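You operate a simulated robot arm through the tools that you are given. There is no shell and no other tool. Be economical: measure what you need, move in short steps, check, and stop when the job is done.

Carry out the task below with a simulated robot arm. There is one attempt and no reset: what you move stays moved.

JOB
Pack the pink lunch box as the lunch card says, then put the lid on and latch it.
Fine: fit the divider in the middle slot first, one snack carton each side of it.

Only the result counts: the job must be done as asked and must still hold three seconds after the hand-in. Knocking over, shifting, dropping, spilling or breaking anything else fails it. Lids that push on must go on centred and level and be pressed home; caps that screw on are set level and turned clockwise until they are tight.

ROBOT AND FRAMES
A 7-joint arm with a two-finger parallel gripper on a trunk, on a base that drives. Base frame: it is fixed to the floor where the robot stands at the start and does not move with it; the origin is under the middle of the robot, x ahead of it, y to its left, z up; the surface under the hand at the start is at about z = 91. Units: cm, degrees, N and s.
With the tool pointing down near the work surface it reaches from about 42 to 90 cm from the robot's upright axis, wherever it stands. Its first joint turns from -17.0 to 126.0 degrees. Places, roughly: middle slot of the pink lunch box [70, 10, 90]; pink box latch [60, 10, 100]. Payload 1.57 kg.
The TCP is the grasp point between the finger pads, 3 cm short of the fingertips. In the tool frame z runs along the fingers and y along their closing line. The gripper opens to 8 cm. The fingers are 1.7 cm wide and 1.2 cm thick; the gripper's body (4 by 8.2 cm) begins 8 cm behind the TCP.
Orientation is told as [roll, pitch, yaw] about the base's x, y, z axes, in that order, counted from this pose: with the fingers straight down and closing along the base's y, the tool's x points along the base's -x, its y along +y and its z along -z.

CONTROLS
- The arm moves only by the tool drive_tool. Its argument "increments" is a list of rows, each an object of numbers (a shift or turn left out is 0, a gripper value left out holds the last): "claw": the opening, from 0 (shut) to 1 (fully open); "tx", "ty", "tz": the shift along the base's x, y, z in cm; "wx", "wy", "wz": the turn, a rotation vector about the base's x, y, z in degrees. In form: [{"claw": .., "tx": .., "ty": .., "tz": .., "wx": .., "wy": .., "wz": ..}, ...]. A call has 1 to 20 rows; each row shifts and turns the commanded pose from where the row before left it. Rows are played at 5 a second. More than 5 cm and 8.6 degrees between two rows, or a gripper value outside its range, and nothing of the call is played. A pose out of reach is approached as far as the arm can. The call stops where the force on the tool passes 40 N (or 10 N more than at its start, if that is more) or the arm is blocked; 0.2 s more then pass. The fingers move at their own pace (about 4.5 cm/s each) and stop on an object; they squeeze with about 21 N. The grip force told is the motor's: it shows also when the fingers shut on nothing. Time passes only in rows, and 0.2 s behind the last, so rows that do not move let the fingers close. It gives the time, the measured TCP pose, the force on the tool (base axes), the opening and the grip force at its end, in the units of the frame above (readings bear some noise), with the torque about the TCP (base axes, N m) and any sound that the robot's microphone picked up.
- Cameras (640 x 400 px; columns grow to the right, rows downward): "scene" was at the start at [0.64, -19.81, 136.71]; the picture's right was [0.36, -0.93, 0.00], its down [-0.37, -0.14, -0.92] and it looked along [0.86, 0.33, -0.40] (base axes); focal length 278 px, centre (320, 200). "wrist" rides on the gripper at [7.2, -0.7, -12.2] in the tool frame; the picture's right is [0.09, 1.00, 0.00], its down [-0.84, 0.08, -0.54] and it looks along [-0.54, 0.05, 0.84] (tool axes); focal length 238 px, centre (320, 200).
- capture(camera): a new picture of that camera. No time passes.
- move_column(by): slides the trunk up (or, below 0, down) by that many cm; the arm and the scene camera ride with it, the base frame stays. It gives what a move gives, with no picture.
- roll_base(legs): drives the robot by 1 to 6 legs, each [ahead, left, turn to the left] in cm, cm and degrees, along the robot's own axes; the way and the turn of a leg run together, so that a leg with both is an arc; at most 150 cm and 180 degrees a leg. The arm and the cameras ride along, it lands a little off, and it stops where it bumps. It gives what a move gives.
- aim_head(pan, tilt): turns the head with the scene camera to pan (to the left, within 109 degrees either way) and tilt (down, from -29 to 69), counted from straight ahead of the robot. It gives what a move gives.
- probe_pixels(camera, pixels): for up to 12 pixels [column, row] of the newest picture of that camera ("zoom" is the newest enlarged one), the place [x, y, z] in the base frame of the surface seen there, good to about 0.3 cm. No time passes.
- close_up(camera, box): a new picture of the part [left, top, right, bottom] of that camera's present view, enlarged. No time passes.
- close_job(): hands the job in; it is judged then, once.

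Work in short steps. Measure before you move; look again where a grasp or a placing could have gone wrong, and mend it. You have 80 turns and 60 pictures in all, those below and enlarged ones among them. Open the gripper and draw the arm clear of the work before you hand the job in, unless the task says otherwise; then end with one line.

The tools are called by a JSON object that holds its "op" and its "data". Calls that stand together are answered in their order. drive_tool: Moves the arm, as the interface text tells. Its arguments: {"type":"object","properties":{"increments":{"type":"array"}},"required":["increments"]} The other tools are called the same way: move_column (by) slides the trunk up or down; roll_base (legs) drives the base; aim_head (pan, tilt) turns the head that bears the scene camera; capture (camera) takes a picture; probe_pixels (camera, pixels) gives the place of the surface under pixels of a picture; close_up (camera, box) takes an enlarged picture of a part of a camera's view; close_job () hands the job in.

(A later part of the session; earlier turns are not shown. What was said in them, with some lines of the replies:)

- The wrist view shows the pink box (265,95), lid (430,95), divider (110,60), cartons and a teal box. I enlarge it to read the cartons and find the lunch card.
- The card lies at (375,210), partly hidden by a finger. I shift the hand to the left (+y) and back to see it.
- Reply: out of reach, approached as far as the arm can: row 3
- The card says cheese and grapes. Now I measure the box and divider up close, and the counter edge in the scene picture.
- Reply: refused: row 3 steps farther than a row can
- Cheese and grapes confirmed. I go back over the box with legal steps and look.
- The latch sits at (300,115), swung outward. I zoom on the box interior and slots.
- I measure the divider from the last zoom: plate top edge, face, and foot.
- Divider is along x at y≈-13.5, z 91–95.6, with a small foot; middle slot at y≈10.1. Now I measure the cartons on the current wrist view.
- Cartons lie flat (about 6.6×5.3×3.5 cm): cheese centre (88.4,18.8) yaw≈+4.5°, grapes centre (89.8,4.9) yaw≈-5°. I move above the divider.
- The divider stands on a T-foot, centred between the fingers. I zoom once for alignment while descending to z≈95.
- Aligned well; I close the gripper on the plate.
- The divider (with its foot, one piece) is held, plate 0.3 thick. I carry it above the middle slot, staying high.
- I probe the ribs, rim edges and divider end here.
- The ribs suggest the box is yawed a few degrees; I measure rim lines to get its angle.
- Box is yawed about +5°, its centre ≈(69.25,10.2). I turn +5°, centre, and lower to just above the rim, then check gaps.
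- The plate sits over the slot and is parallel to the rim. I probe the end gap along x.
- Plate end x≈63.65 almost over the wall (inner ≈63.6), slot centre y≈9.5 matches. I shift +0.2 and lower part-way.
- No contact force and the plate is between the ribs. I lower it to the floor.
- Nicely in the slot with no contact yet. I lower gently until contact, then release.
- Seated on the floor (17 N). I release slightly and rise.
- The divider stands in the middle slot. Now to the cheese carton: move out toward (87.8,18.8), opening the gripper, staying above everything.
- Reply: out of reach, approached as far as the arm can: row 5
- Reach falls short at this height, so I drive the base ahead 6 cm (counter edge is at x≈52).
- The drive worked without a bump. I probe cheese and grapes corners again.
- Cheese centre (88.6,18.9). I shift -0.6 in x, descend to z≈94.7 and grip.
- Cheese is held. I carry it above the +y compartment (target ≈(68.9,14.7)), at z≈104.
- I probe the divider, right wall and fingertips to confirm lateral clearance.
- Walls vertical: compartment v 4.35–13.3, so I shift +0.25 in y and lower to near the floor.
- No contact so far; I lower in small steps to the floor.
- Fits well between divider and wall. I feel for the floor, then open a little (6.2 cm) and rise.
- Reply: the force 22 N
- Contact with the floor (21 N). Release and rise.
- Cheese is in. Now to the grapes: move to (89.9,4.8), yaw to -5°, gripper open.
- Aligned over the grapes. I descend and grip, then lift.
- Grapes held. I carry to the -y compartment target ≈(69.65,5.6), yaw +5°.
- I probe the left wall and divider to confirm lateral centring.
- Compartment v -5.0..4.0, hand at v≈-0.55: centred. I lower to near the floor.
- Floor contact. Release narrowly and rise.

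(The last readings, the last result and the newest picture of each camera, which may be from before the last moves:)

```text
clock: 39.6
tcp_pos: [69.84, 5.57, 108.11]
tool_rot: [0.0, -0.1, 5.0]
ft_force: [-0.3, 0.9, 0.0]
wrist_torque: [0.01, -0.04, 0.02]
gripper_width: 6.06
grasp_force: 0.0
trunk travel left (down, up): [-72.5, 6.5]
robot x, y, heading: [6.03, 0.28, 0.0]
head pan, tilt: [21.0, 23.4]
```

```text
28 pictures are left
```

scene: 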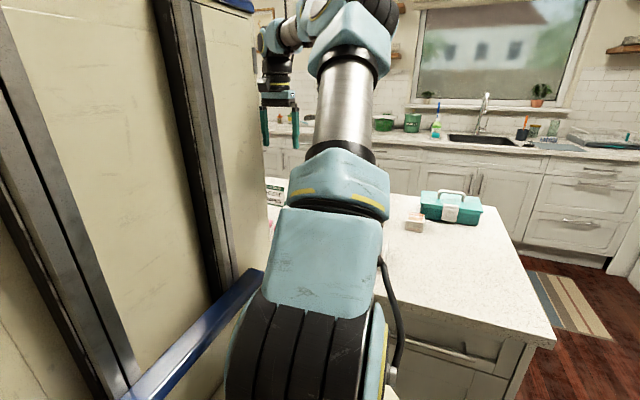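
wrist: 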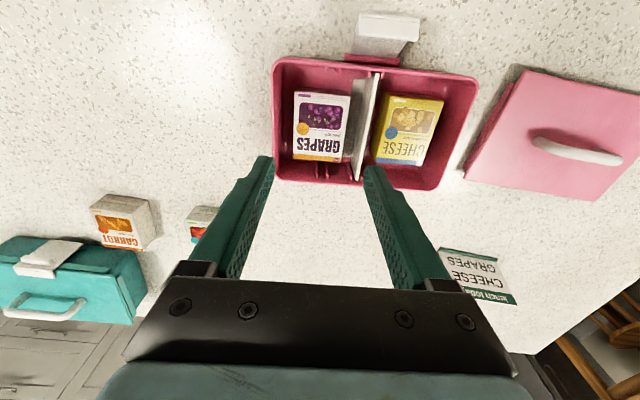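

Both cartons are in place. Now the lid: move over it to look at the handle and its orientation.

{"op": "drive_tool", "data": {"increments": [{"ty": 4.8, "tz": 1}, {"ty": 4.8, "tz": 1}, {"ty": 4.8, "tx": -1}, {"ty": 4.8, "tx": -1}, {"ty": 4.8, "tx": -1}, {"ty": 4.5, "tx": -1}, {}]}}

{"op": "capture", "data": {"camera": "wrist"}}

{"op": "close_up", "data": {"camera": "wrist", "box": [180, 0, 480, 190]}}

```text
clock: 41.2
tcp_pos: [65.95, 34.09, 110.05]
tool_rot: [0.0, 0.1, 4.9]
ft_force: [0.2, -0.4, -1.2]
wrist_torque: [-0.01, 0.01, 0.03]
gripper_width: 6.1
grasp_force: 0.0
trunk travel left (down, up): [-72.5, 6.5]
robot x, y, heading: [6.11, 0.02, -0.1]
head pan, tilt: [21.0, 23.4]
```

```text
27 pictures are left
```

wrist: 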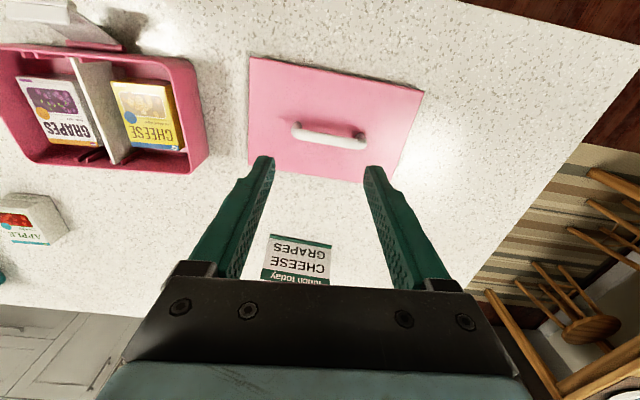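

```text
2.11 times, centred on (330, 95) of wrist
```

zoom: 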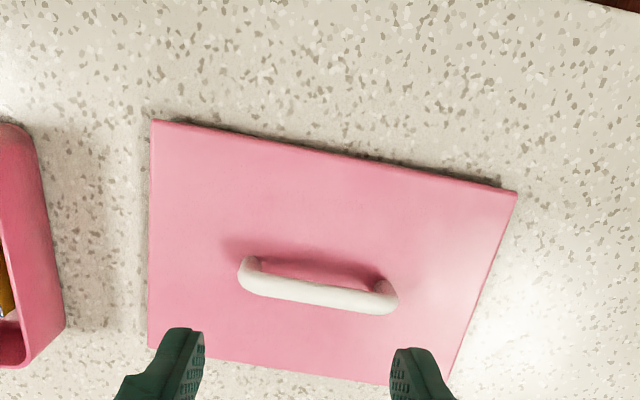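

I probe the lid corners and the handle bar.

{"op": "probe_pixels", "data": {"camera": "zoom", "pixels": [[155, 124], [512, 192], [151, 345], [330, 155], [152, 240], [485, 270], [247, 272], [390, 300], [318, 293], [255, 262], [380, 288], [440, 375]]}}

{"op": "probe_pixels", "data": {"camera": "zoom", "pixels": [[318, 284], [318, 300], [270, 290], [370, 305], [280, 225], [400, 340], [250, 120], [240, 365], [350, 376], [300, 260], [149, 280], [470, 310]]}}

```text
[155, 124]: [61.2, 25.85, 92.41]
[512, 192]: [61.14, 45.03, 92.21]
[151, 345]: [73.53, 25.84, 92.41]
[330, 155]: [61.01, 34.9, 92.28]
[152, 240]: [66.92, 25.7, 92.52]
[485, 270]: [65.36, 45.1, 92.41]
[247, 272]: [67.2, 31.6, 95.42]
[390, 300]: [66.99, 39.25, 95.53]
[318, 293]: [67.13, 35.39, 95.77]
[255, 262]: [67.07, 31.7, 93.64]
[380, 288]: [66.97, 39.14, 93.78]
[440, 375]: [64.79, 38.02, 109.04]
```

```text
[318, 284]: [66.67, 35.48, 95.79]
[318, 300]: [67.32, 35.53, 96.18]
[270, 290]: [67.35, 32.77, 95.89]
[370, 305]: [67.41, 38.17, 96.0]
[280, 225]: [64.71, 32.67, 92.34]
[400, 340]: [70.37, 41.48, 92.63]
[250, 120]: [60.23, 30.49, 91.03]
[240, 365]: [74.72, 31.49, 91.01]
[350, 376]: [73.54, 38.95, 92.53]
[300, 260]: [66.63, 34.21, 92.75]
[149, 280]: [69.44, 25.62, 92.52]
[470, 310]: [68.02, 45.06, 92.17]
```

Lid is square to the axes: centre (67.3,35.4), handle along y at x≈67.15, top z≈96. I turn the tool by +85° so the fingers close across the handle.

{"op": "drive_tool", "data": {"increments": [{"wz": 8.5, "tx": 0.3, "ty": 0.3}, {"wz": 8.5, "tx": 0.3, "ty": 0.3}, {"wz": 8.5, "tx": 0.3, "ty": 0.3}, {"wz": 8.5, "tx": 0.3, "ty": 0.3}, {"wz": 8.5}, {"wz": 8.5}, {"wz": 8.5}, {"wz": 8.5}, {"wz": 8.5}, {"wz": 8.5}, {}]}}

{"op": "capture", "data": {"camera": "wrist"}}

```text
clock: 43.6
tcp_pos: [67.27, 34.85, 110.09]
tool_rot: [0.0, 0.0, 90.1]
ft_force: [-0.7, 0.3, -0.2]
wrist_torque: [-0.02, 0.01, 0.0]
gripper_width: 6.09
grasp_force: 0.0
out of reach, approached as far as the arm can: row 6
trunk travel left (down, up): [-72.5, 6.5]
robot x, y, heading: [6.29, 0.04, -0.0]
head pan, tilt: [21.0, 23.4]
```

```text
25 pictures are left
```

wrist: 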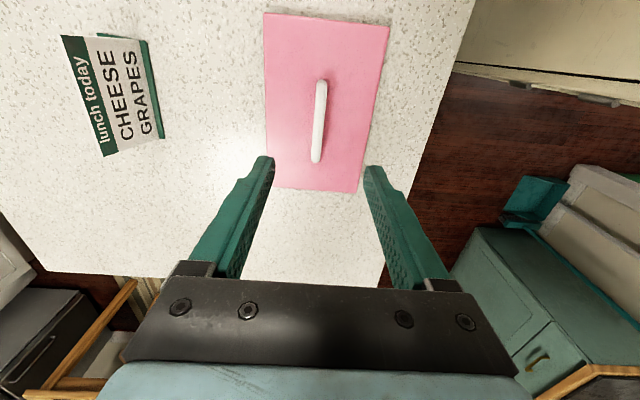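

Rotation reached. I centre on the handle (+0.5 y) and descend to z≈95.9.

{"op": "drive_tool", "data": {"increments": [{"ty": 0.5, "tz": -4}, {"tz": -4}, {"tz": -3}, {"tz": -2}, {"tz": -1.1}, {}]}}

{"op": "close_up", "data": {"camera": "wrist", "box": [180, 20, 460, 250]}}

```text
clock: 45.0
tcp_pos: [67.35, 35.47, 96.04]
tool_rot: [0.0, -0.1, 90.0]
ft_force: [-0.5, 0.0, -0.7]
wrist_torque: [-0.01, 0.01, 0.0]
gripper_width: 6.09
grasp_force: 0.2
trunk travel left (down, up): [-72.5, 6.5]
robot x, y, heading: [6.11, -0.05, 0.1]
head pan, tilt: [21.0, 23.4]
```

```text
1.74 times, centred on (320, 135) of wrist
```

zoom: 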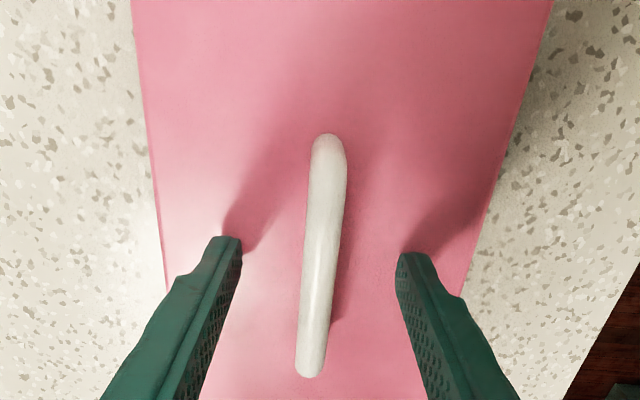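

The bar sits between the fingers; I check its ends against the TCP.

{"op": "probe_pixels", "data": {"camera": "zoom", "pixels": [[328, 140], [328, 160], [320, 255], [310, 350], [310, 370], [322, 299], [150, 200], [500, 200]]}}

```text
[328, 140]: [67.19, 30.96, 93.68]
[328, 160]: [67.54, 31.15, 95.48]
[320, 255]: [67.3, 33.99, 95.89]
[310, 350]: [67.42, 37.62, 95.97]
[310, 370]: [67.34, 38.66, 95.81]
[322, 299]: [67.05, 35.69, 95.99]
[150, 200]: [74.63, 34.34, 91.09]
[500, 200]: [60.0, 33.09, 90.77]
```

Centre ≈35.1; I shift -0.3 in y and close on the handle, then lift a little.

{"op": "drive_tool", "data": {"increments": [{"ty": -0.3}, {"claw": 0}, {}, {}, {}, {}]}}

{"op": "drive_tool", "data": {"increments": [{"tz": 2}, {"tz": 4}, {"tz": 4}, {}]}}

{"op": "capture", "data": {"camera": "wrist"}}

```text
clock: 46.4
tcp_pos: [67.23, 35.12, 96.15]
tool_rot: [0.0, 0.0, 90.1]
ft_force: [0.8, -0.3, 1.2]
wrist_torque: [0.01, -0.02, -0.01]
gripper_width: 1.09
grasp_force: 20.4
trunk travel left (down, up): [-72.5, 6.5]
robot x, y, heading: [6.01, -0.08, -0.1]
head pan, tilt: [21.0, 23.4]
```

```text
clock: 47.4
tcp_pos: [67.28, 35.21, 106.24]
tool_rot: [0.0, 0.1, 90.0]
ft_force: [0.4, 0.2, -1.0]
wrist_torque: [-0.01, 0.0, -0.01]
gripper_width: 1.11
grasp_force: 20.8
trunk travel left (down, up): [-72.5, 6.5]
robot x, y, heading: [6.28, -0.09, 0.1]
head pan, tilt: [21.0, 23.4]
```

```text
23 pictures are left
```

wrist: 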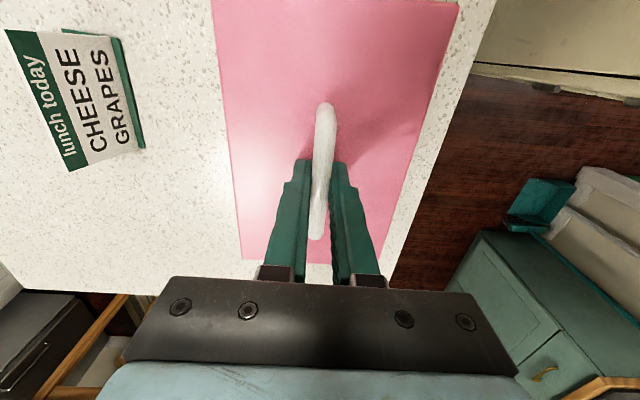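

Lid is lifted. I probe it for level and position relative to the TCP.

{"op": "probe_pixels", "data": {"camera": "wrist", "pixels": [[218, 40], [230, 160], [242, 250], [448, 40], [415, 150], [392, 235], [250, 257], [320, 30], [260, 150], [390, 150], [250, 240], [375, 245]]}}

```text
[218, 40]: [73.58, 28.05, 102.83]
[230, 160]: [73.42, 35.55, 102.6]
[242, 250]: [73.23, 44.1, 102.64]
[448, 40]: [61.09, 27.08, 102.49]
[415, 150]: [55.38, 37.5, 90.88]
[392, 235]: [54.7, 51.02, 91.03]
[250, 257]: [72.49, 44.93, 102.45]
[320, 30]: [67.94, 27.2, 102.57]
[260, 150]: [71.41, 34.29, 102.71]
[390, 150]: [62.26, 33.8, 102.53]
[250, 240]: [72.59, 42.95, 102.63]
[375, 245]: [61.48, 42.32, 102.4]
```

Level (z 102.6 throughout). I carry it above the box: target TCP (69.27,10.07), yaw +5° more.

{"op": "drive_tool", "data": {"increments": [{"ty": -4.6, "tx": 0.5}, {"ty": -4.6, "tx": 0.5}, {"ty": -4.6, "tx": 0.5}, {"ty": -4.6, "tx": 0.5}, {"ty": -4.6, "wz": 2.4}, {"ty": -2.1, "wz": 2.4}, {}]}}

{"op": "capture", "data": {"camera": "wrist"}}

{"op": "aim_head", "data": {"pan": 15, "tilt": 35}}

{"op": "capture", "data": {"camera": "scene"}}

```text
clock: 49.0
tcp_pos: [69.15, 10.15, 106.04]
tool_rot: [0.1, 0.0, 94.9]
ft_force: [-0.2, 0.6, -1.0]
wrist_torque: [0.01, 0.0, 0.01]
gripper_width: 1.08
grasp_force: 20.8
trunk travel left (down, up): [-72.5, 6.5]
robot x, y, heading: [6.32, 0.14, -0.0]
head pan, tilt: [21.0, 23.4]
```

```text
22 pictures are left
```

wrist: 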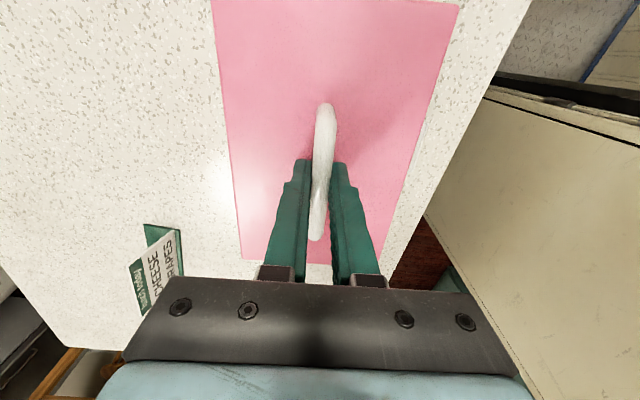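

```text
clock: 49.7
tcp_pos: [69.22, 10.12, 106.15]
tool_rot: [-0.1, 0.1, 94.8]
ft_force: [0.0, -0.1, -1.2]
wrist_torque: [0.0, -0.01, 0.01]
gripper_width: 1.08
grasp_force: 20.8
trunk travel left (down, up): [-72.5, 6.5]
robot x, y, heading: [5.87, -0.19, -0.2]
head pan, tilt: [15.0, 35.0]
```

```text
21 pictures are left
```

scene: 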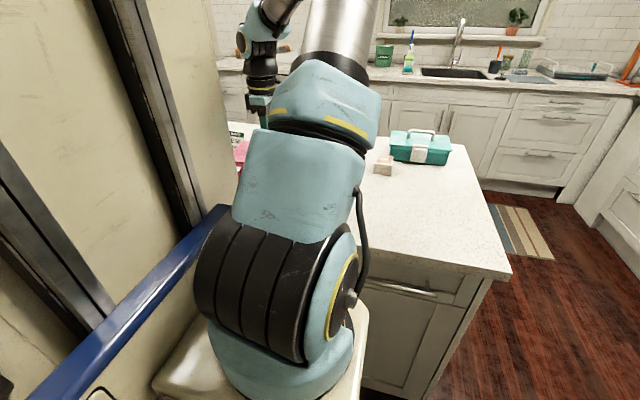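

The lid hides the box; I probe the lid's edges to compare with the box's measured frame.

{"op": "probe_pixels", "data": {"camera": "wrist", "pixels": [[216, 20], [220, 60], [226, 120], [234, 190], [240, 240], [452, 30], [440, 70], [428, 105], [412, 150], [388, 230], [247, 257], [385, 240]]}}

```text
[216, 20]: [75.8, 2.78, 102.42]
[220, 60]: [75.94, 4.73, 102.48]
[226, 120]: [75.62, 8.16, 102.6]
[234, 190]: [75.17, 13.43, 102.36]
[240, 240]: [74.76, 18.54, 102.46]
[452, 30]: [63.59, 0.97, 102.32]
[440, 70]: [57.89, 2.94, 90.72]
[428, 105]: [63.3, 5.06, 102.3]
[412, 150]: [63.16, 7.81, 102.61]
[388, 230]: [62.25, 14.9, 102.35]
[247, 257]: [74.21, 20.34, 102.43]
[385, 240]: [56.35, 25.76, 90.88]
```

Lid matches the box frame within 0.1 cm (yaw 5°, centre v 4.1, u 69.8). I nudge +0.1/+0.1 and lower in steps toward contact.

{"op": "drive_tool", "data": {"increments": [{"tx": 0.1, "ty": 0.1}, {"tz": -2}, {"tz": -1.5}, {"tz": -0.5}, {"tz": -0.3}, {}]}}

{"op": "drive_tool", "data": {"increments": [{"tz": -0.2}, {"tz": -0.2}, {"tz": -0.2}, {}]}}

```text
clock: 51.1
tcp_pos: [69.47, 10.16, 101.81]
tool_rot: [0.0, 0.0, 94.9]
ft_force: [0.7, 0.3, -0.8]
wrist_torque: [0.0, 0.01, -0.02]
gripper_width: 1.09
grasp_force: 21.0
trunk travel left (down, up): [-72.5, 6.5]
robot x, y, heading: [5.54, 0.18, 0.2]
head pan, tilt: [15.0, 35.0]
```

```text
clock: 52.1
tcp_pos: [69.43, 10.1, 101.12]
tool_rot: [0.0, 0.0, 94.8]
ft_force: [0.0, 0.3, -0.7]
wrist_torque: [0.03, 0.03, -0.04]
gripper_width: 1.09
grasp_force: 20.6
trunk travel left (down, up): [-72.5, 6.5]
robot x, y, heading: [5.69, 0.17, 0.2]
head pan, tilt: [15.0, 35.0]
```

No contact yet; continue in small steps.

{"op": "drive_tool", "data": {"increments": [{"tz": -0.15}, {"tz": -0.15}, {"tz": -0.15}, {"tz": -0.15}, {}]}}

```text
clock: 53.3
tcp_pos: [69.47, 10.1, 100.67]
tool_rot: [0.0, 0.0, 94.8]
ft_force: [-1.5, -3.1, 8.8]
wrist_torque: [-0.13, -0.02, 0.06]
gripper_width: 1.09
grasp_force: 21.0
trunk travel left (down, up): [-72.5, 6.5]
robot x, y, heading: [5.9, -0.18, 0.1]
head pan, tilt: [15.0, 35.0]
heard: snap
```

A snap was heard with 9 N; I press a bit more to be sure it is home.

{"op": "drive_tool", "data": {"increments": [{"tz": -0.15}, {"tz": -0.15}, {"tz": -0.15}, {}]}}

{"op": "capture", "data": {"camera": "wrist"}}

{"op": "probe_pixels", "data": {"camera": "wrist", "pixels": [[218, 40], [230, 160], [242, 250], [445, 40], [415, 140], [265, 150], [385, 150], [255, 240], [372, 240], [300, 20]]}}

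```text
clock: 54.3
tcp_pos: [69.38, 10.22, 100.12]
tool_rot: [-0.1, 0.0, 94.7]
ft_force: [3.6, -2.2, 20.2]
wrist_torque: [-0.03, 0.01, 0.0]
gripper_width: 1.09
grasp_force: 20.4
trunk travel left (down, up): [-72.5, 6.5]
robot x, y, heading: [6.0, -0.16, 0.1]
head pan, tilt: [15.0, 35.0]
```

```text
20 pictures are left
```

wrist: 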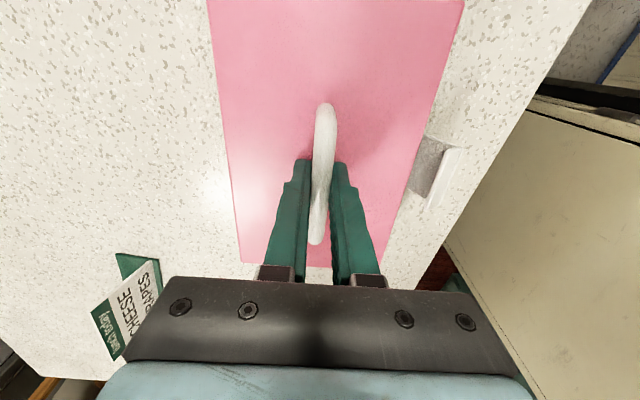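

```text
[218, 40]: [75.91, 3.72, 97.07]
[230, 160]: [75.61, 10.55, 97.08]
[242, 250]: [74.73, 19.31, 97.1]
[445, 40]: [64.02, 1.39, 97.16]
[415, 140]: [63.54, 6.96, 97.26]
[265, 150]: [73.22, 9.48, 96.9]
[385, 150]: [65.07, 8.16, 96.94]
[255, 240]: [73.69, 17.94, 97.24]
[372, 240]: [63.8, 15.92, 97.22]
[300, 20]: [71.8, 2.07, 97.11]
```

Lid top is level at z≈97.1. I press a bit harder (limit 40 N) to confirm it is home.

{"op": "drive_tool", "data": {"increments": [{"tz": -0.15}, {"tz": -0.15}, {"tz": -0.1}, {}]}}

{"op": "close_up", "data": {"camera": "wrist", "box": [380, 100, 500, 220]}}

```text
clock: 54.9
tcp_pos: [69.44, 10.29, 100.29]
tool_rot: [-0.2, 0.0, 94.9]
ft_force: [-2.5, -1.5, 17.6]
wrist_torque: [-0.23, 0.29, 0.02]
gripper_width: 1.11
grasp_force: 21.3
trunk travel left (down, up): [-72.5, 6.5]
robot x, y, heading: [6.28, -0.29, -0.0]
head pan, tilt: [15.0, 35.0]
stopped in row 2: the force on the tool passed its limit at 43 N (the readings are from after the stop); the commanded pose is now the measured one
```

```text
3.33 times, centred on (440, 160) of wrist
```

zoom: 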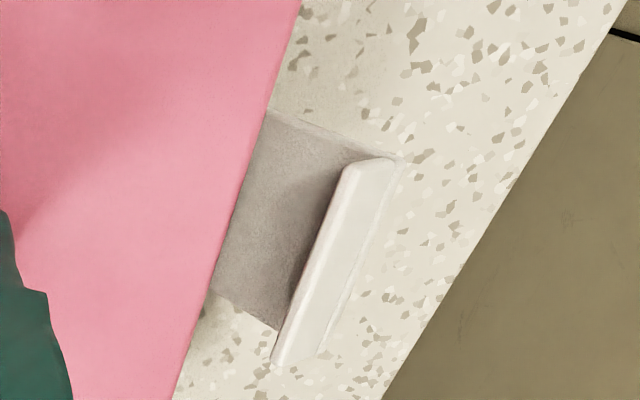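

The lid is firm under 43 N: home. I release the handle, rise, and turn back so the camera faces the latch from the robot side.

{"op": "drive_tool", "data": {"increments": [{"tz": 0.1}, {"claw": 0.5}, {}, {}, {"tz": 3}, {"tz": 4}, {"tz": 4}, {"wz": -8.5, "tx": -1.5}, {"wz": -8.5, "tx": -1.5}, {"wz": -8.5, "tx": -1.5}, {"wz": -8.5, "tx": -1.5}, {"wz": -8.5, "tx": -1.5}, {"wz": -8.5, "tx": -1.5}, {"wz": -8.5, "tx": -1.5}, {"wz": -8.5}, {"wz": -8.5}, {"wz": -8.5}, {"wz": -5}, {"claw": 0}, {}]}}

{"op": "capture", "data": {"camera": "wrist"}}

```text
clock: 59.1
tcp_pos: [58.93, 10.29, 111.12]
tool_rot: [-0.2, -0.1, 4.7]
ft_force: [-0.3, -0.5, 0.9]
wrist_torque: [0.02, 0.03, 0.03]
gripper_width: 0.01
grasp_force: 6.9
trunk travel left (down, up): [-72.5, 6.5]
robot x, y, heading: [5.99, -0.09, -0.1]
head pan, tilt: [15.0, 35.0]
heard: snap
```

```text
18 pictures are left
```

wrist: 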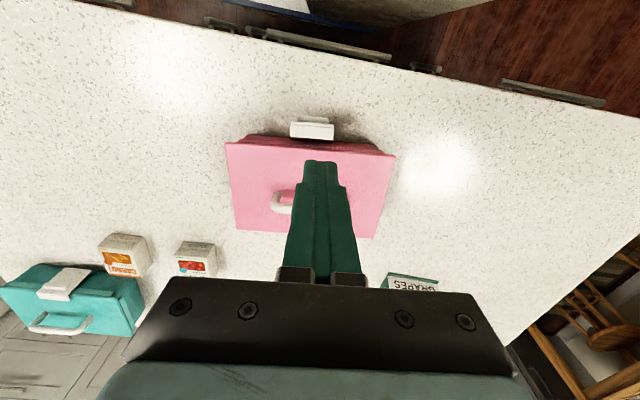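

Another snap was heard during release; I check the lid's seating by probing it.

{"op": "close_up", "data": {"camera": "wrist", "box": [210, 100, 410, 250]}}

{"op": "probe_pixels", "data": {"camera": "wrist", "pixels": [[230, 147], [390, 158], [240, 226], [372, 234], [260, 170], [370, 180], [312, 130], [312, 121], [295, 132], [330, 132], [300, 145], [250, 140]]}}

```text
2.67 times, centred on (310, 175) of wrist
```

zoom: 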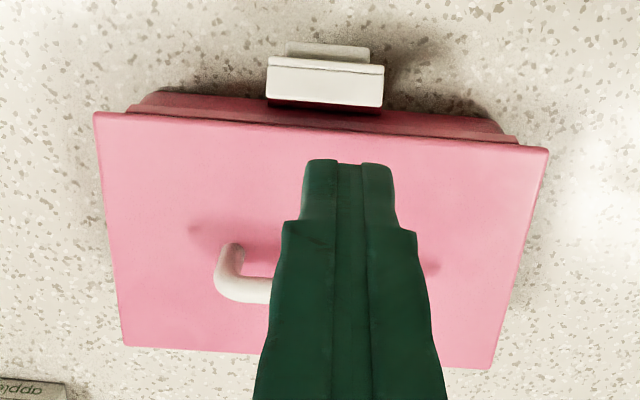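

```text
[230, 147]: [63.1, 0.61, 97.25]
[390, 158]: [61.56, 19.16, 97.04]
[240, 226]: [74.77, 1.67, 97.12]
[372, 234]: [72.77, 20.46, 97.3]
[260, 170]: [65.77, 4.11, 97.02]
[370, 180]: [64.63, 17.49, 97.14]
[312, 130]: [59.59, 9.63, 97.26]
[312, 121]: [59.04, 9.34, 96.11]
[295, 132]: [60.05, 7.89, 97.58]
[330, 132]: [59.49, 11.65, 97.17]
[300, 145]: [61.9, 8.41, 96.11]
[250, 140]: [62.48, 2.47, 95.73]
```

Lid still level at 97.1, but the box may have shifted slightly toward me; I zoom on the near side to check.

{"op": "close_up", "data": {"camera": "wrist", "box": [215, 105, 315, 165]}}

{"op": "probe_pixels", "data": {"camera": "zoom", "pixels": [[120, 275], [250, 295], [400, 310], [120, 255], [250, 272], [450, 275], [250, 258], [300, 235], [500, 160], [560, 160], [600, 115], [560, 220]]}}

{"op": "close_up", "data": {"camera": "wrist", "box": [315, 105, 415, 165]}}

```text
6.40 times, centred on (265, 135) of wrist
```

zoom: 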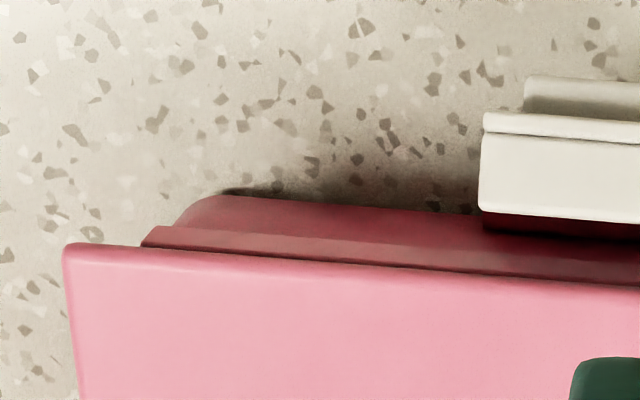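

```text
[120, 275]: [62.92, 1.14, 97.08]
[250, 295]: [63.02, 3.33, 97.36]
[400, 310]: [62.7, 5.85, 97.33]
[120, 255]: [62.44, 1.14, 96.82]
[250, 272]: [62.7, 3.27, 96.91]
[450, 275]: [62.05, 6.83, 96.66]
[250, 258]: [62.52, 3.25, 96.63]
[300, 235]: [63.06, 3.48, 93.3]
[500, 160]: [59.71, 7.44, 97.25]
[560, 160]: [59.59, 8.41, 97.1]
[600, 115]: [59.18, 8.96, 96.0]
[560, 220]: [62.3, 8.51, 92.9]
```

```text
6.40 times, centred on (365, 135) of wrist
```

zoom: 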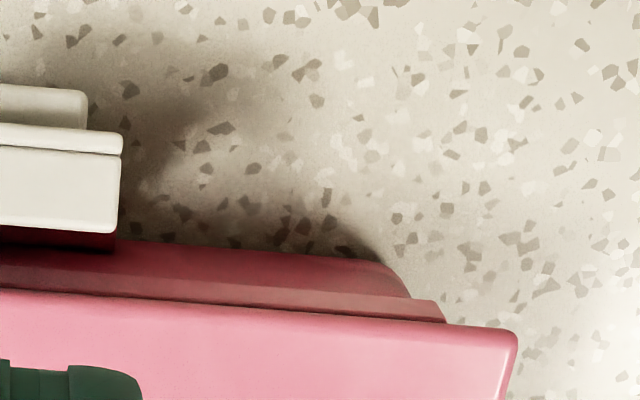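

The lid looks symmetric over the box. To be sure about the second snap, I press the handle's top centre with closed fingers and watch height and sound.

{"op": "drive_tool", "data": {"increments": [{"tx": 3.3}, {"tx": 3.3}, {"tx": 3.1}, {"tz": -3}, {"tz": -3}, {}]}}

{"op": "close_up", "data": {"camera": "wrist", "box": [160, 0, 480, 240]}}

{"op": "probe_pixels", "data": {"camera": "zoom", "pixels": [[320, 100], [150, 100], [500, 100], [200, 130], [450, 130], [320, 60]]}}

```text
clock: 60.5
tcp_pos: [68.65, 10.2, 105.03]
tool_rot: [-0.2, -0.1, 4.8]
ft_force: [-0.4, -1.2, -0.1]
wrist_torque: [-0.03, 0.01, -0.01]
gripper_width: 0.01
grasp_force: 20.6
trunk travel left (down, up): [-72.5, 6.5]
robot x, y, heading: [6.03, -0.13, 0.2]
head pan, tilt: [15.0, 35.0]
```

```text
1.67 times, centred on (320, 120) of wrist
```

zoom: 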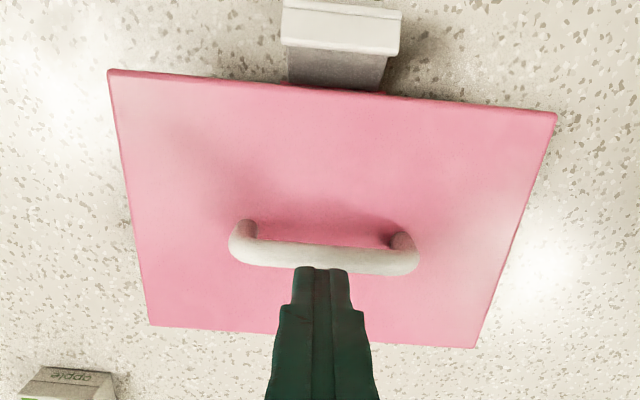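

```text
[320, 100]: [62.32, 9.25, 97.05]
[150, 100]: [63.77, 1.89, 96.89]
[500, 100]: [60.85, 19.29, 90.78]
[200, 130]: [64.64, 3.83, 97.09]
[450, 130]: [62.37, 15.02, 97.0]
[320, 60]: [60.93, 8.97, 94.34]
```

I probe the corners and handle here for a precise lid position.

{"op": "probe_pixels", "data": {"camera": "zoom", "pixels": [[114, 76], [550, 116], [154, 320], [472, 343], [325, 255], [240, 245], [405, 262], [320, 94], [430, 336], [230, 326], [320, 275]]}}

```text
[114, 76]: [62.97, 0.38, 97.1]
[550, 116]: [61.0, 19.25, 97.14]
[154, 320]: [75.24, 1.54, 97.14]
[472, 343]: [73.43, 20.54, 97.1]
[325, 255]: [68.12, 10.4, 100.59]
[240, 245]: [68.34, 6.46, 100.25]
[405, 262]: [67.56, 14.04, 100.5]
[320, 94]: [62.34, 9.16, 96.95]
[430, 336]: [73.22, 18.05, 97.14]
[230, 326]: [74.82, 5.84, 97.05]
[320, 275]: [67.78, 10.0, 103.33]
```

The lid's centre now reads (68.2,10.4), about 1 cm nearer than before. I need to see whether the box moved with it: I turn the hand 90° and view the box's -y side.

{"op": "drive_tool", "data": {"increments": [{"tz": 4}, {"ty": -3.5, "wz": 8.5}, {"ty": -3.5, "wz": 8.5}, {"ty": -3.5, "wz": 8.5}, {"ty": -3.5, "wz": 8.5}, {"wz": 8.5}, {"wz": 8.5}, {"wz": 8.5}, {"wz": 8.5}, {"wz": 8.5}, {"wz": 8.5}, {"ty": -3}, {"tz": -4}, {}]}}

{"op": "capture", "data": {"camera": "wrist"}}

```text
clock: 63.5
tcp_pos: [68.56, -6.83, 105.12]
tool_rot: [-0.2, 0.0, 89.9]
ft_force: [-0.2, -0.3, 0.5]
wrist_torque: [0.02, 0.0, -0.02]
gripper_width: 0.0
grasp_force: 21.1
trunk travel left (down, up): [-72.5, 6.5]
robot x, y, heading: [6.0, -0.01, -0.0]
head pan, tilt: [15.0, 35.0]
```

```text
13 pictures are left
```

wrist: 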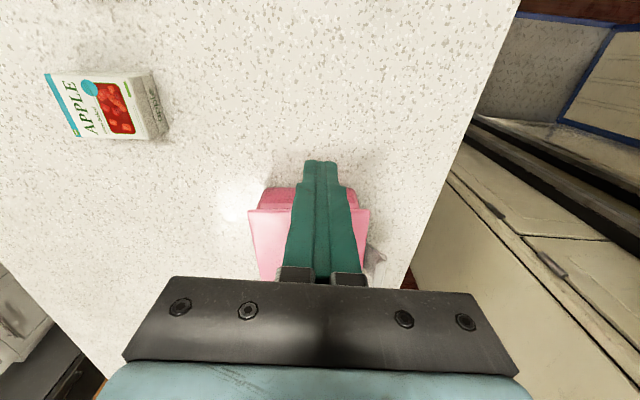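

{"op": "close_up", "data": {"camera": "wrist", "box": [235, 160, 395, 260]}}

{"op": "probe_pixels", "data": {"camera": "zoom", "pixels": [[62, 205], [535, 200], [105, 160], [495, 160], [120, 125], [480, 125], [200, 150], [200, 180], [440, 160], [445, 190], [70, 300], [515, 280]]}}

```text
4.00 times, centred on (315, 210) of wrist
```

zoom: 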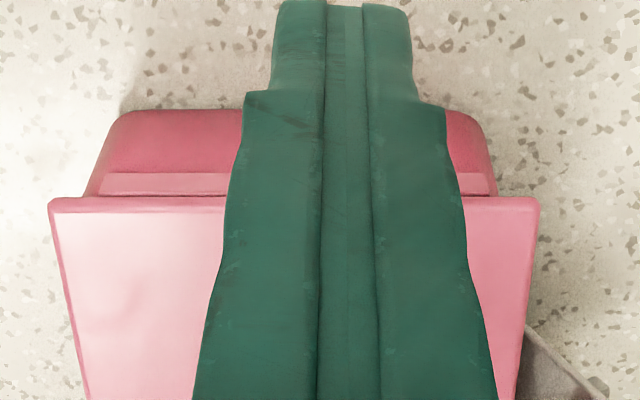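

```text
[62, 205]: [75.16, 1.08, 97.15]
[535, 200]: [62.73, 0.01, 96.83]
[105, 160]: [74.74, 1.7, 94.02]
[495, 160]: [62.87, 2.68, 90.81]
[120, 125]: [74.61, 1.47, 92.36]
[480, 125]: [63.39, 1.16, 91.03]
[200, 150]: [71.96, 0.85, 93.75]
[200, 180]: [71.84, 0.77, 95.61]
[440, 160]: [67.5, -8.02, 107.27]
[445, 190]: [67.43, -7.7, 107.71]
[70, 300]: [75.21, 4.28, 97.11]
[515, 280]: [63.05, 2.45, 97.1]
```

The box moved together with the lid; overhangs are symmetric (≈45 px each side), so the lid sits centred. I press the handle centre once more with closed fingers for certainty.

{"op": "drive_tool", "data": {"increments": [{"ty": 4.3, "wz": 5}, {"ty": 4.3}, {"ty": 4.3}, {"ty": 4.3, "tx": -0.4}, {"tz": -0.8}, {}]}}

{"op": "drive_tool", "data": {"increments": [{"tz": -0.2}, {"tz": -0.2}, {"tz": -0.2}, {"tz": -0.15}, {"tz": -0.15}, {"tz": -0.15}, {"tz": -0.15}, {}]}}

```text
clock: 64.9
tcp_pos: [68.26, 10.39, 104.4]
tool_rot: [-0.3, 0.0, 94.9]
ft_force: [0.5, 0.4, -0.2]
wrist_torque: [0.0, -0.03, -0.02]
gripper_width: 0.01
grasp_force: 21.2
trunk travel left (down, up): [-72.5, 6.5]
robot x, y, heading: [6.11, 0.08, -0.0]
head pan, tilt: [15.0, 35.0]
```

```text
clock: 66.5
tcp_pos: [68.45, 10.49, 103.58]
tool_rot: [-0.6, -0.1, 94.8]
ft_force: [-2.2, -1.1, 20.2]
wrist_torque: [0.03, 0.03, 0.0]
gripper_width: 0.0
grasp_force: 20.9
trunk travel left (down, up): [-72.5, 6.5]
robot x, y, heading: [5.81, 0.34, 0.0]
head pan, tilt: [15.0, 35.0]
stopped in row 7: the force on the tool passed its limit at 43 N (the readings are from after the stop); the commanded pose is now the measured one
```

No movement or snap: it is home. I rise and move to the robot side of the latch, keeping the side view (yaw 95°).

{"op": "drive_tool", "data": {"increments": [{"tz": 4}, {"tx": -4.3}, {"tx": -4.3}, {"tx": -4.2, "ty": -0.8}, {"tz": -4}, {}]}}

{"op": "close_up", "data": {"camera": "wrist", "box": [180, 40, 460, 240]}}

```text
clock: 67.9
tcp_pos: [55.64, 9.59, 103.34]
tool_rot: [-0.4, -0.1, 94.8]
ft_force: [-0.1, 0.6, 0.6]
wrist_torque: [0.02, -0.01, -0.01]
gripper_width: 0.0
grasp_force: 20.7
trunk travel left (down, up): [-72.5, 6.5]
robot x, y, heading: [5.92, 0.25, 0.3]
head pan, tilt: [15.0, 35.0]
heard: snap
```

```text
2.00 times, centred on (320, 140) of wrist
```

zoom: 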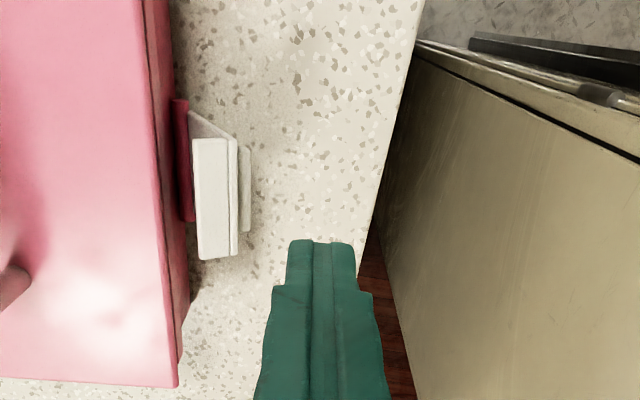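

Another snap as the load came off; I probe the lid height and the latch shape.

{"op": "probe_pixels", "data": {"camera": "zoom", "pixels": [[20, 60], [130, 20], [150, 120], [165, 300], [80, 360], [183, 150], [208, 128], [212, 160], [212, 245], [234, 200], [245, 180], [195, 210]]}}

```text
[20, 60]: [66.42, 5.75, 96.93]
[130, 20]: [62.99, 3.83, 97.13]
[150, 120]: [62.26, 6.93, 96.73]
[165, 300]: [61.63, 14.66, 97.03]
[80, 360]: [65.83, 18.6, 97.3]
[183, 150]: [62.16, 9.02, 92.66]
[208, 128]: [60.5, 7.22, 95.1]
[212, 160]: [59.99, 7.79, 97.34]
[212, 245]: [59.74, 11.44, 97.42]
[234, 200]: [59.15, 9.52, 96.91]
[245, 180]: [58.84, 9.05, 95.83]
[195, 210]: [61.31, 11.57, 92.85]
```

Lid unchanged (≈97.1). The latch flap leans out from its hinge (x≈62.2,z≈92.6) to its top (x≈59.2,z≈97.3). I lower the closed fingers outside it and push along +x.

{"op": "drive_tool", "data": {"increments": [{"tz": -3, "ty": -0.2}, {"tz": -2.8}, {"tx": 1}, {"tx": 0.5}, {"tx": 0.5, "ty": 0.05}, {}]}}

{"op": "drive_tool", "data": {"increments": [{"tx": 0.4}, {"tx": 0.4}, {"tx": 0.4}, {"tx": 0.3}, {}]}}

{"op": "close_up", "data": {"camera": "wrist", "box": [180, 40, 460, 240]}}

```text
clock: 69.3
tcp_pos: [57.73, 9.61, 97.51]
tool_rot: [-0.4, 0.0, 94.8]
ft_force: [0.5, 0.6, -0.1]
wrist_torque: [0.01, 0.01, 0.04]
gripper_width: 0.0
grasp_force: 20.8
trunk travel left (down, up): [-72.5, 6.5]
robot x, y, heading: [6.2, 0.11, -0.2]
head pan, tilt: [15.0, 35.0]
heard: snap
```

```text
clock: 70.5
tcp_pos: [59.07, 9.46, 97.69]
tool_rot: [-0.4, -0.2, 94.7]
ft_force: [0.0, -0.2, 0.2]
wrist_torque: [0.0, 0.01, 0.02]
gripper_width: 0.0
grasp_force: 21.2
trunk travel left (down, up): [-72.5, 6.5]
robot x, y, heading: [6.04, -0.12, -0.0]
head pan, tilt: [15.0, 35.0]
heard: snap
```

```text
2.00 times, centred on (320, 140) of wrist
```

zoom: 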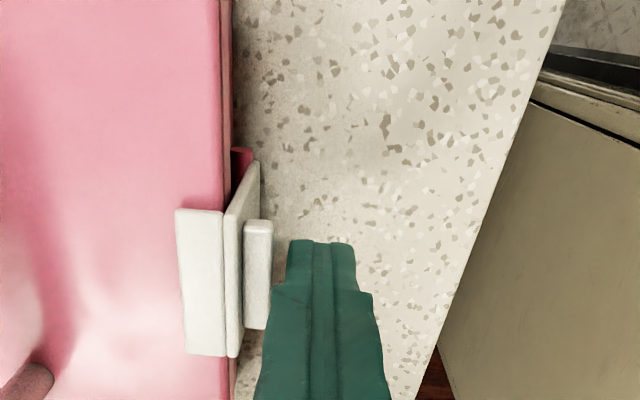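

The flap has swung in, its lip over the lid edge, leaving the finger contact. I push a little more to confirm it is locked.

{"op": "drive_tool", "data": {"increments": [{"tx": 0.3}, {"tx": 0.3}, {"tx": 0.2}, {"tx": 0.2}, {"tx": 0.2}, {}]}}

{"op": "close_up", "data": {"camera": "wrist", "box": [180, 40, 460, 240]}}

{"op": "probe_pixels", "data": {"camera": "zoom", "pixels": [[200, 230], [200, 340], [232, 260], [258, 240], [215, 100], [150, 200], [240, 160], [205, 370]]}}

```text
clock: 71.9
tcp_pos: [60.29, 9.52, 97.66]
tool_rot: [-0.4, -0.1, 94.9]
ft_force: [-1.6, 0.4, 0.7]
wrist_torque: [0.0, 0.06, -0.02]
gripper_width: 0.02
grasp_force: 20.4
trunk travel left (down, up): [-72.5, 6.5]
robot x, y, heading: [6.22, -0.02, -0.2]
head pan, tilt: [15.0, 35.0]
```

```text
2.00 times, centred on (320, 140) of wrist
```

zoom: 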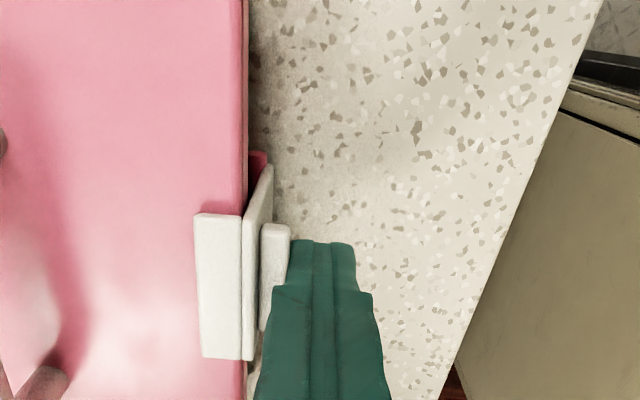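

```text
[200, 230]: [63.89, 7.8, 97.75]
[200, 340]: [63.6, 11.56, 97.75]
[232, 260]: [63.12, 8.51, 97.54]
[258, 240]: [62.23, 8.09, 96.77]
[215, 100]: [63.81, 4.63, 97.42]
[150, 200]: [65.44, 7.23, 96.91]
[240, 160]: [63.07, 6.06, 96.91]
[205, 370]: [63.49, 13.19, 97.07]
```

Lip sits flat on the lid edge (97.7 vs 97.1). One more gentle push to feel the stop, then withdraw.

{"op": "drive_tool", "data": {"increments": [{"tx": 0.25}, {"tx": 0.25}, {}]}}

{"op": "drive_tool", "data": {"increments": [{"tx": -2}, {"tx": -2}, {"tz": 4}, {"tz": 4}, {"tz": 4}, {"tx": -2}, {}, {}]}}

{"op": "capture", "data": {"camera": "wrist"}}

```text
clock: 72.7
tcp_pos: [60.82, 9.55, 97.59]
tool_rot: [-0.3, 0.0, 94.9]
ft_force: [-1.5, 0.2, -0.6]
wrist_torque: [0.0, 0.0, 0.01]
gripper_width: 0.0
grasp_force: 21.3
trunk travel left (down, up): [-72.5, 6.5]
robot x, y, heading: [6.18, -0.4, 0.3]
head pan, tilt: [15.0, 35.0]
```

```text
clock: 74.5
tcp_pos: [54.99, 9.47, 109.63]
tool_rot: [-0.4, -0.2, 94.8]
ft_force: [1.3, 0.1, -0.6]
wrist_torque: [0.03, 0.01, 0.0]
gripper_width: 0.02
grasp_force: 21.2
trunk travel left (down, up): [-72.5, 6.5]
robot x, y, heading: [5.98, 0.13, 0.1]
head pan, tilt: [15.0, 35.0]
```

```text
8 pictures are left
```

wrist: 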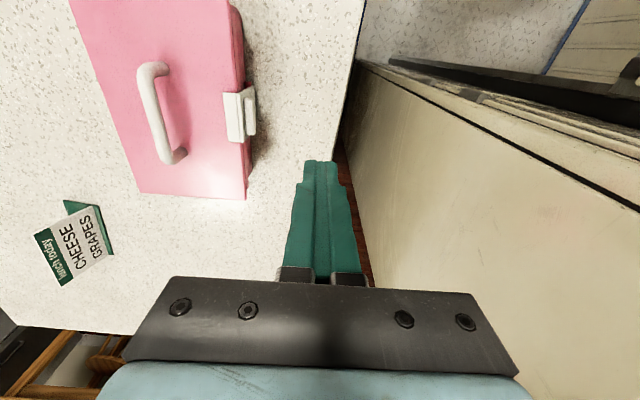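

The flap stays upright with its lip on the lid. One zoom for a final check.

{"op": "close_up", "data": {"camera": "wrist", "box": [180, 60, 300, 210]}}

{"op": "probe_pixels", "data": {"camera": "zoom", "pixels": [[310, 130], [310, 190], [330, 150], [375, 150], [200, 250], [200, 350], [350, 350], [200, 60]]}}

```text
2.67 times, centred on (240, 135) of wrist
```

zoom: 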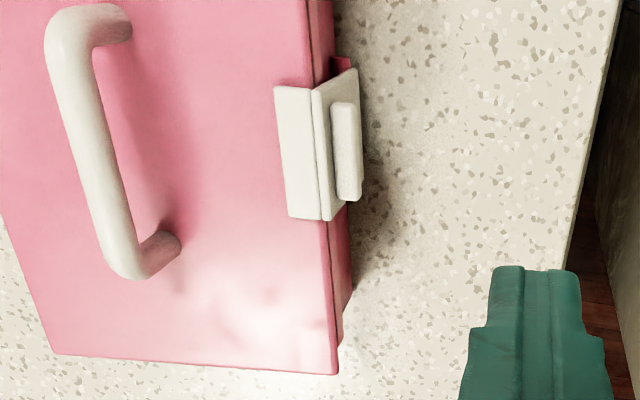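

```text
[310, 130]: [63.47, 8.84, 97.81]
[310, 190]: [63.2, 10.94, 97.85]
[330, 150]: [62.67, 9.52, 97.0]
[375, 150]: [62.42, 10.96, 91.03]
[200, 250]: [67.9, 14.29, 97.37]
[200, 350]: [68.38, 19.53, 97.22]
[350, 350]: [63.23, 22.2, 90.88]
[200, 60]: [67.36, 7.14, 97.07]
```

Latched flat over the lid, lid level. I open the gripper clear of the work.

{"op": "drive_tool", "data": {"increments": [{"tz": 4, "claw": 0.6}, {"tz": 2}, {}, {}, {}]}}

```text
clock: 75.7
tcp_pos: [55.58, 8.63, 115.21]
tool_rot: [0.3, -0.2, 93.9]
ft_force: [-0.4, -0.5, 0.0]
wrist_torque: [0.01, 0.01, 0.0]
gripper_width: 4.83
grasp_force: 0.0
trunk travel left (down, up): [-72.5, 6.5]
robot x, y, heading: [6.2, 0.01, -0.3]
head pan, tilt: [15.0, 35.0]
```

The hand is clear and open; I hand the job in.

{"op": "close_job", "data": {}}

```text
The job is handed in.
```

I packed the pink lunch box as the card says: divider in the middle slot with cheese on one side and grapes on the other, lid pressed on level, and the latch closed. The box slid about 1 cm while I was putting the lid on. I have handed the job in, but no verdict has come back.
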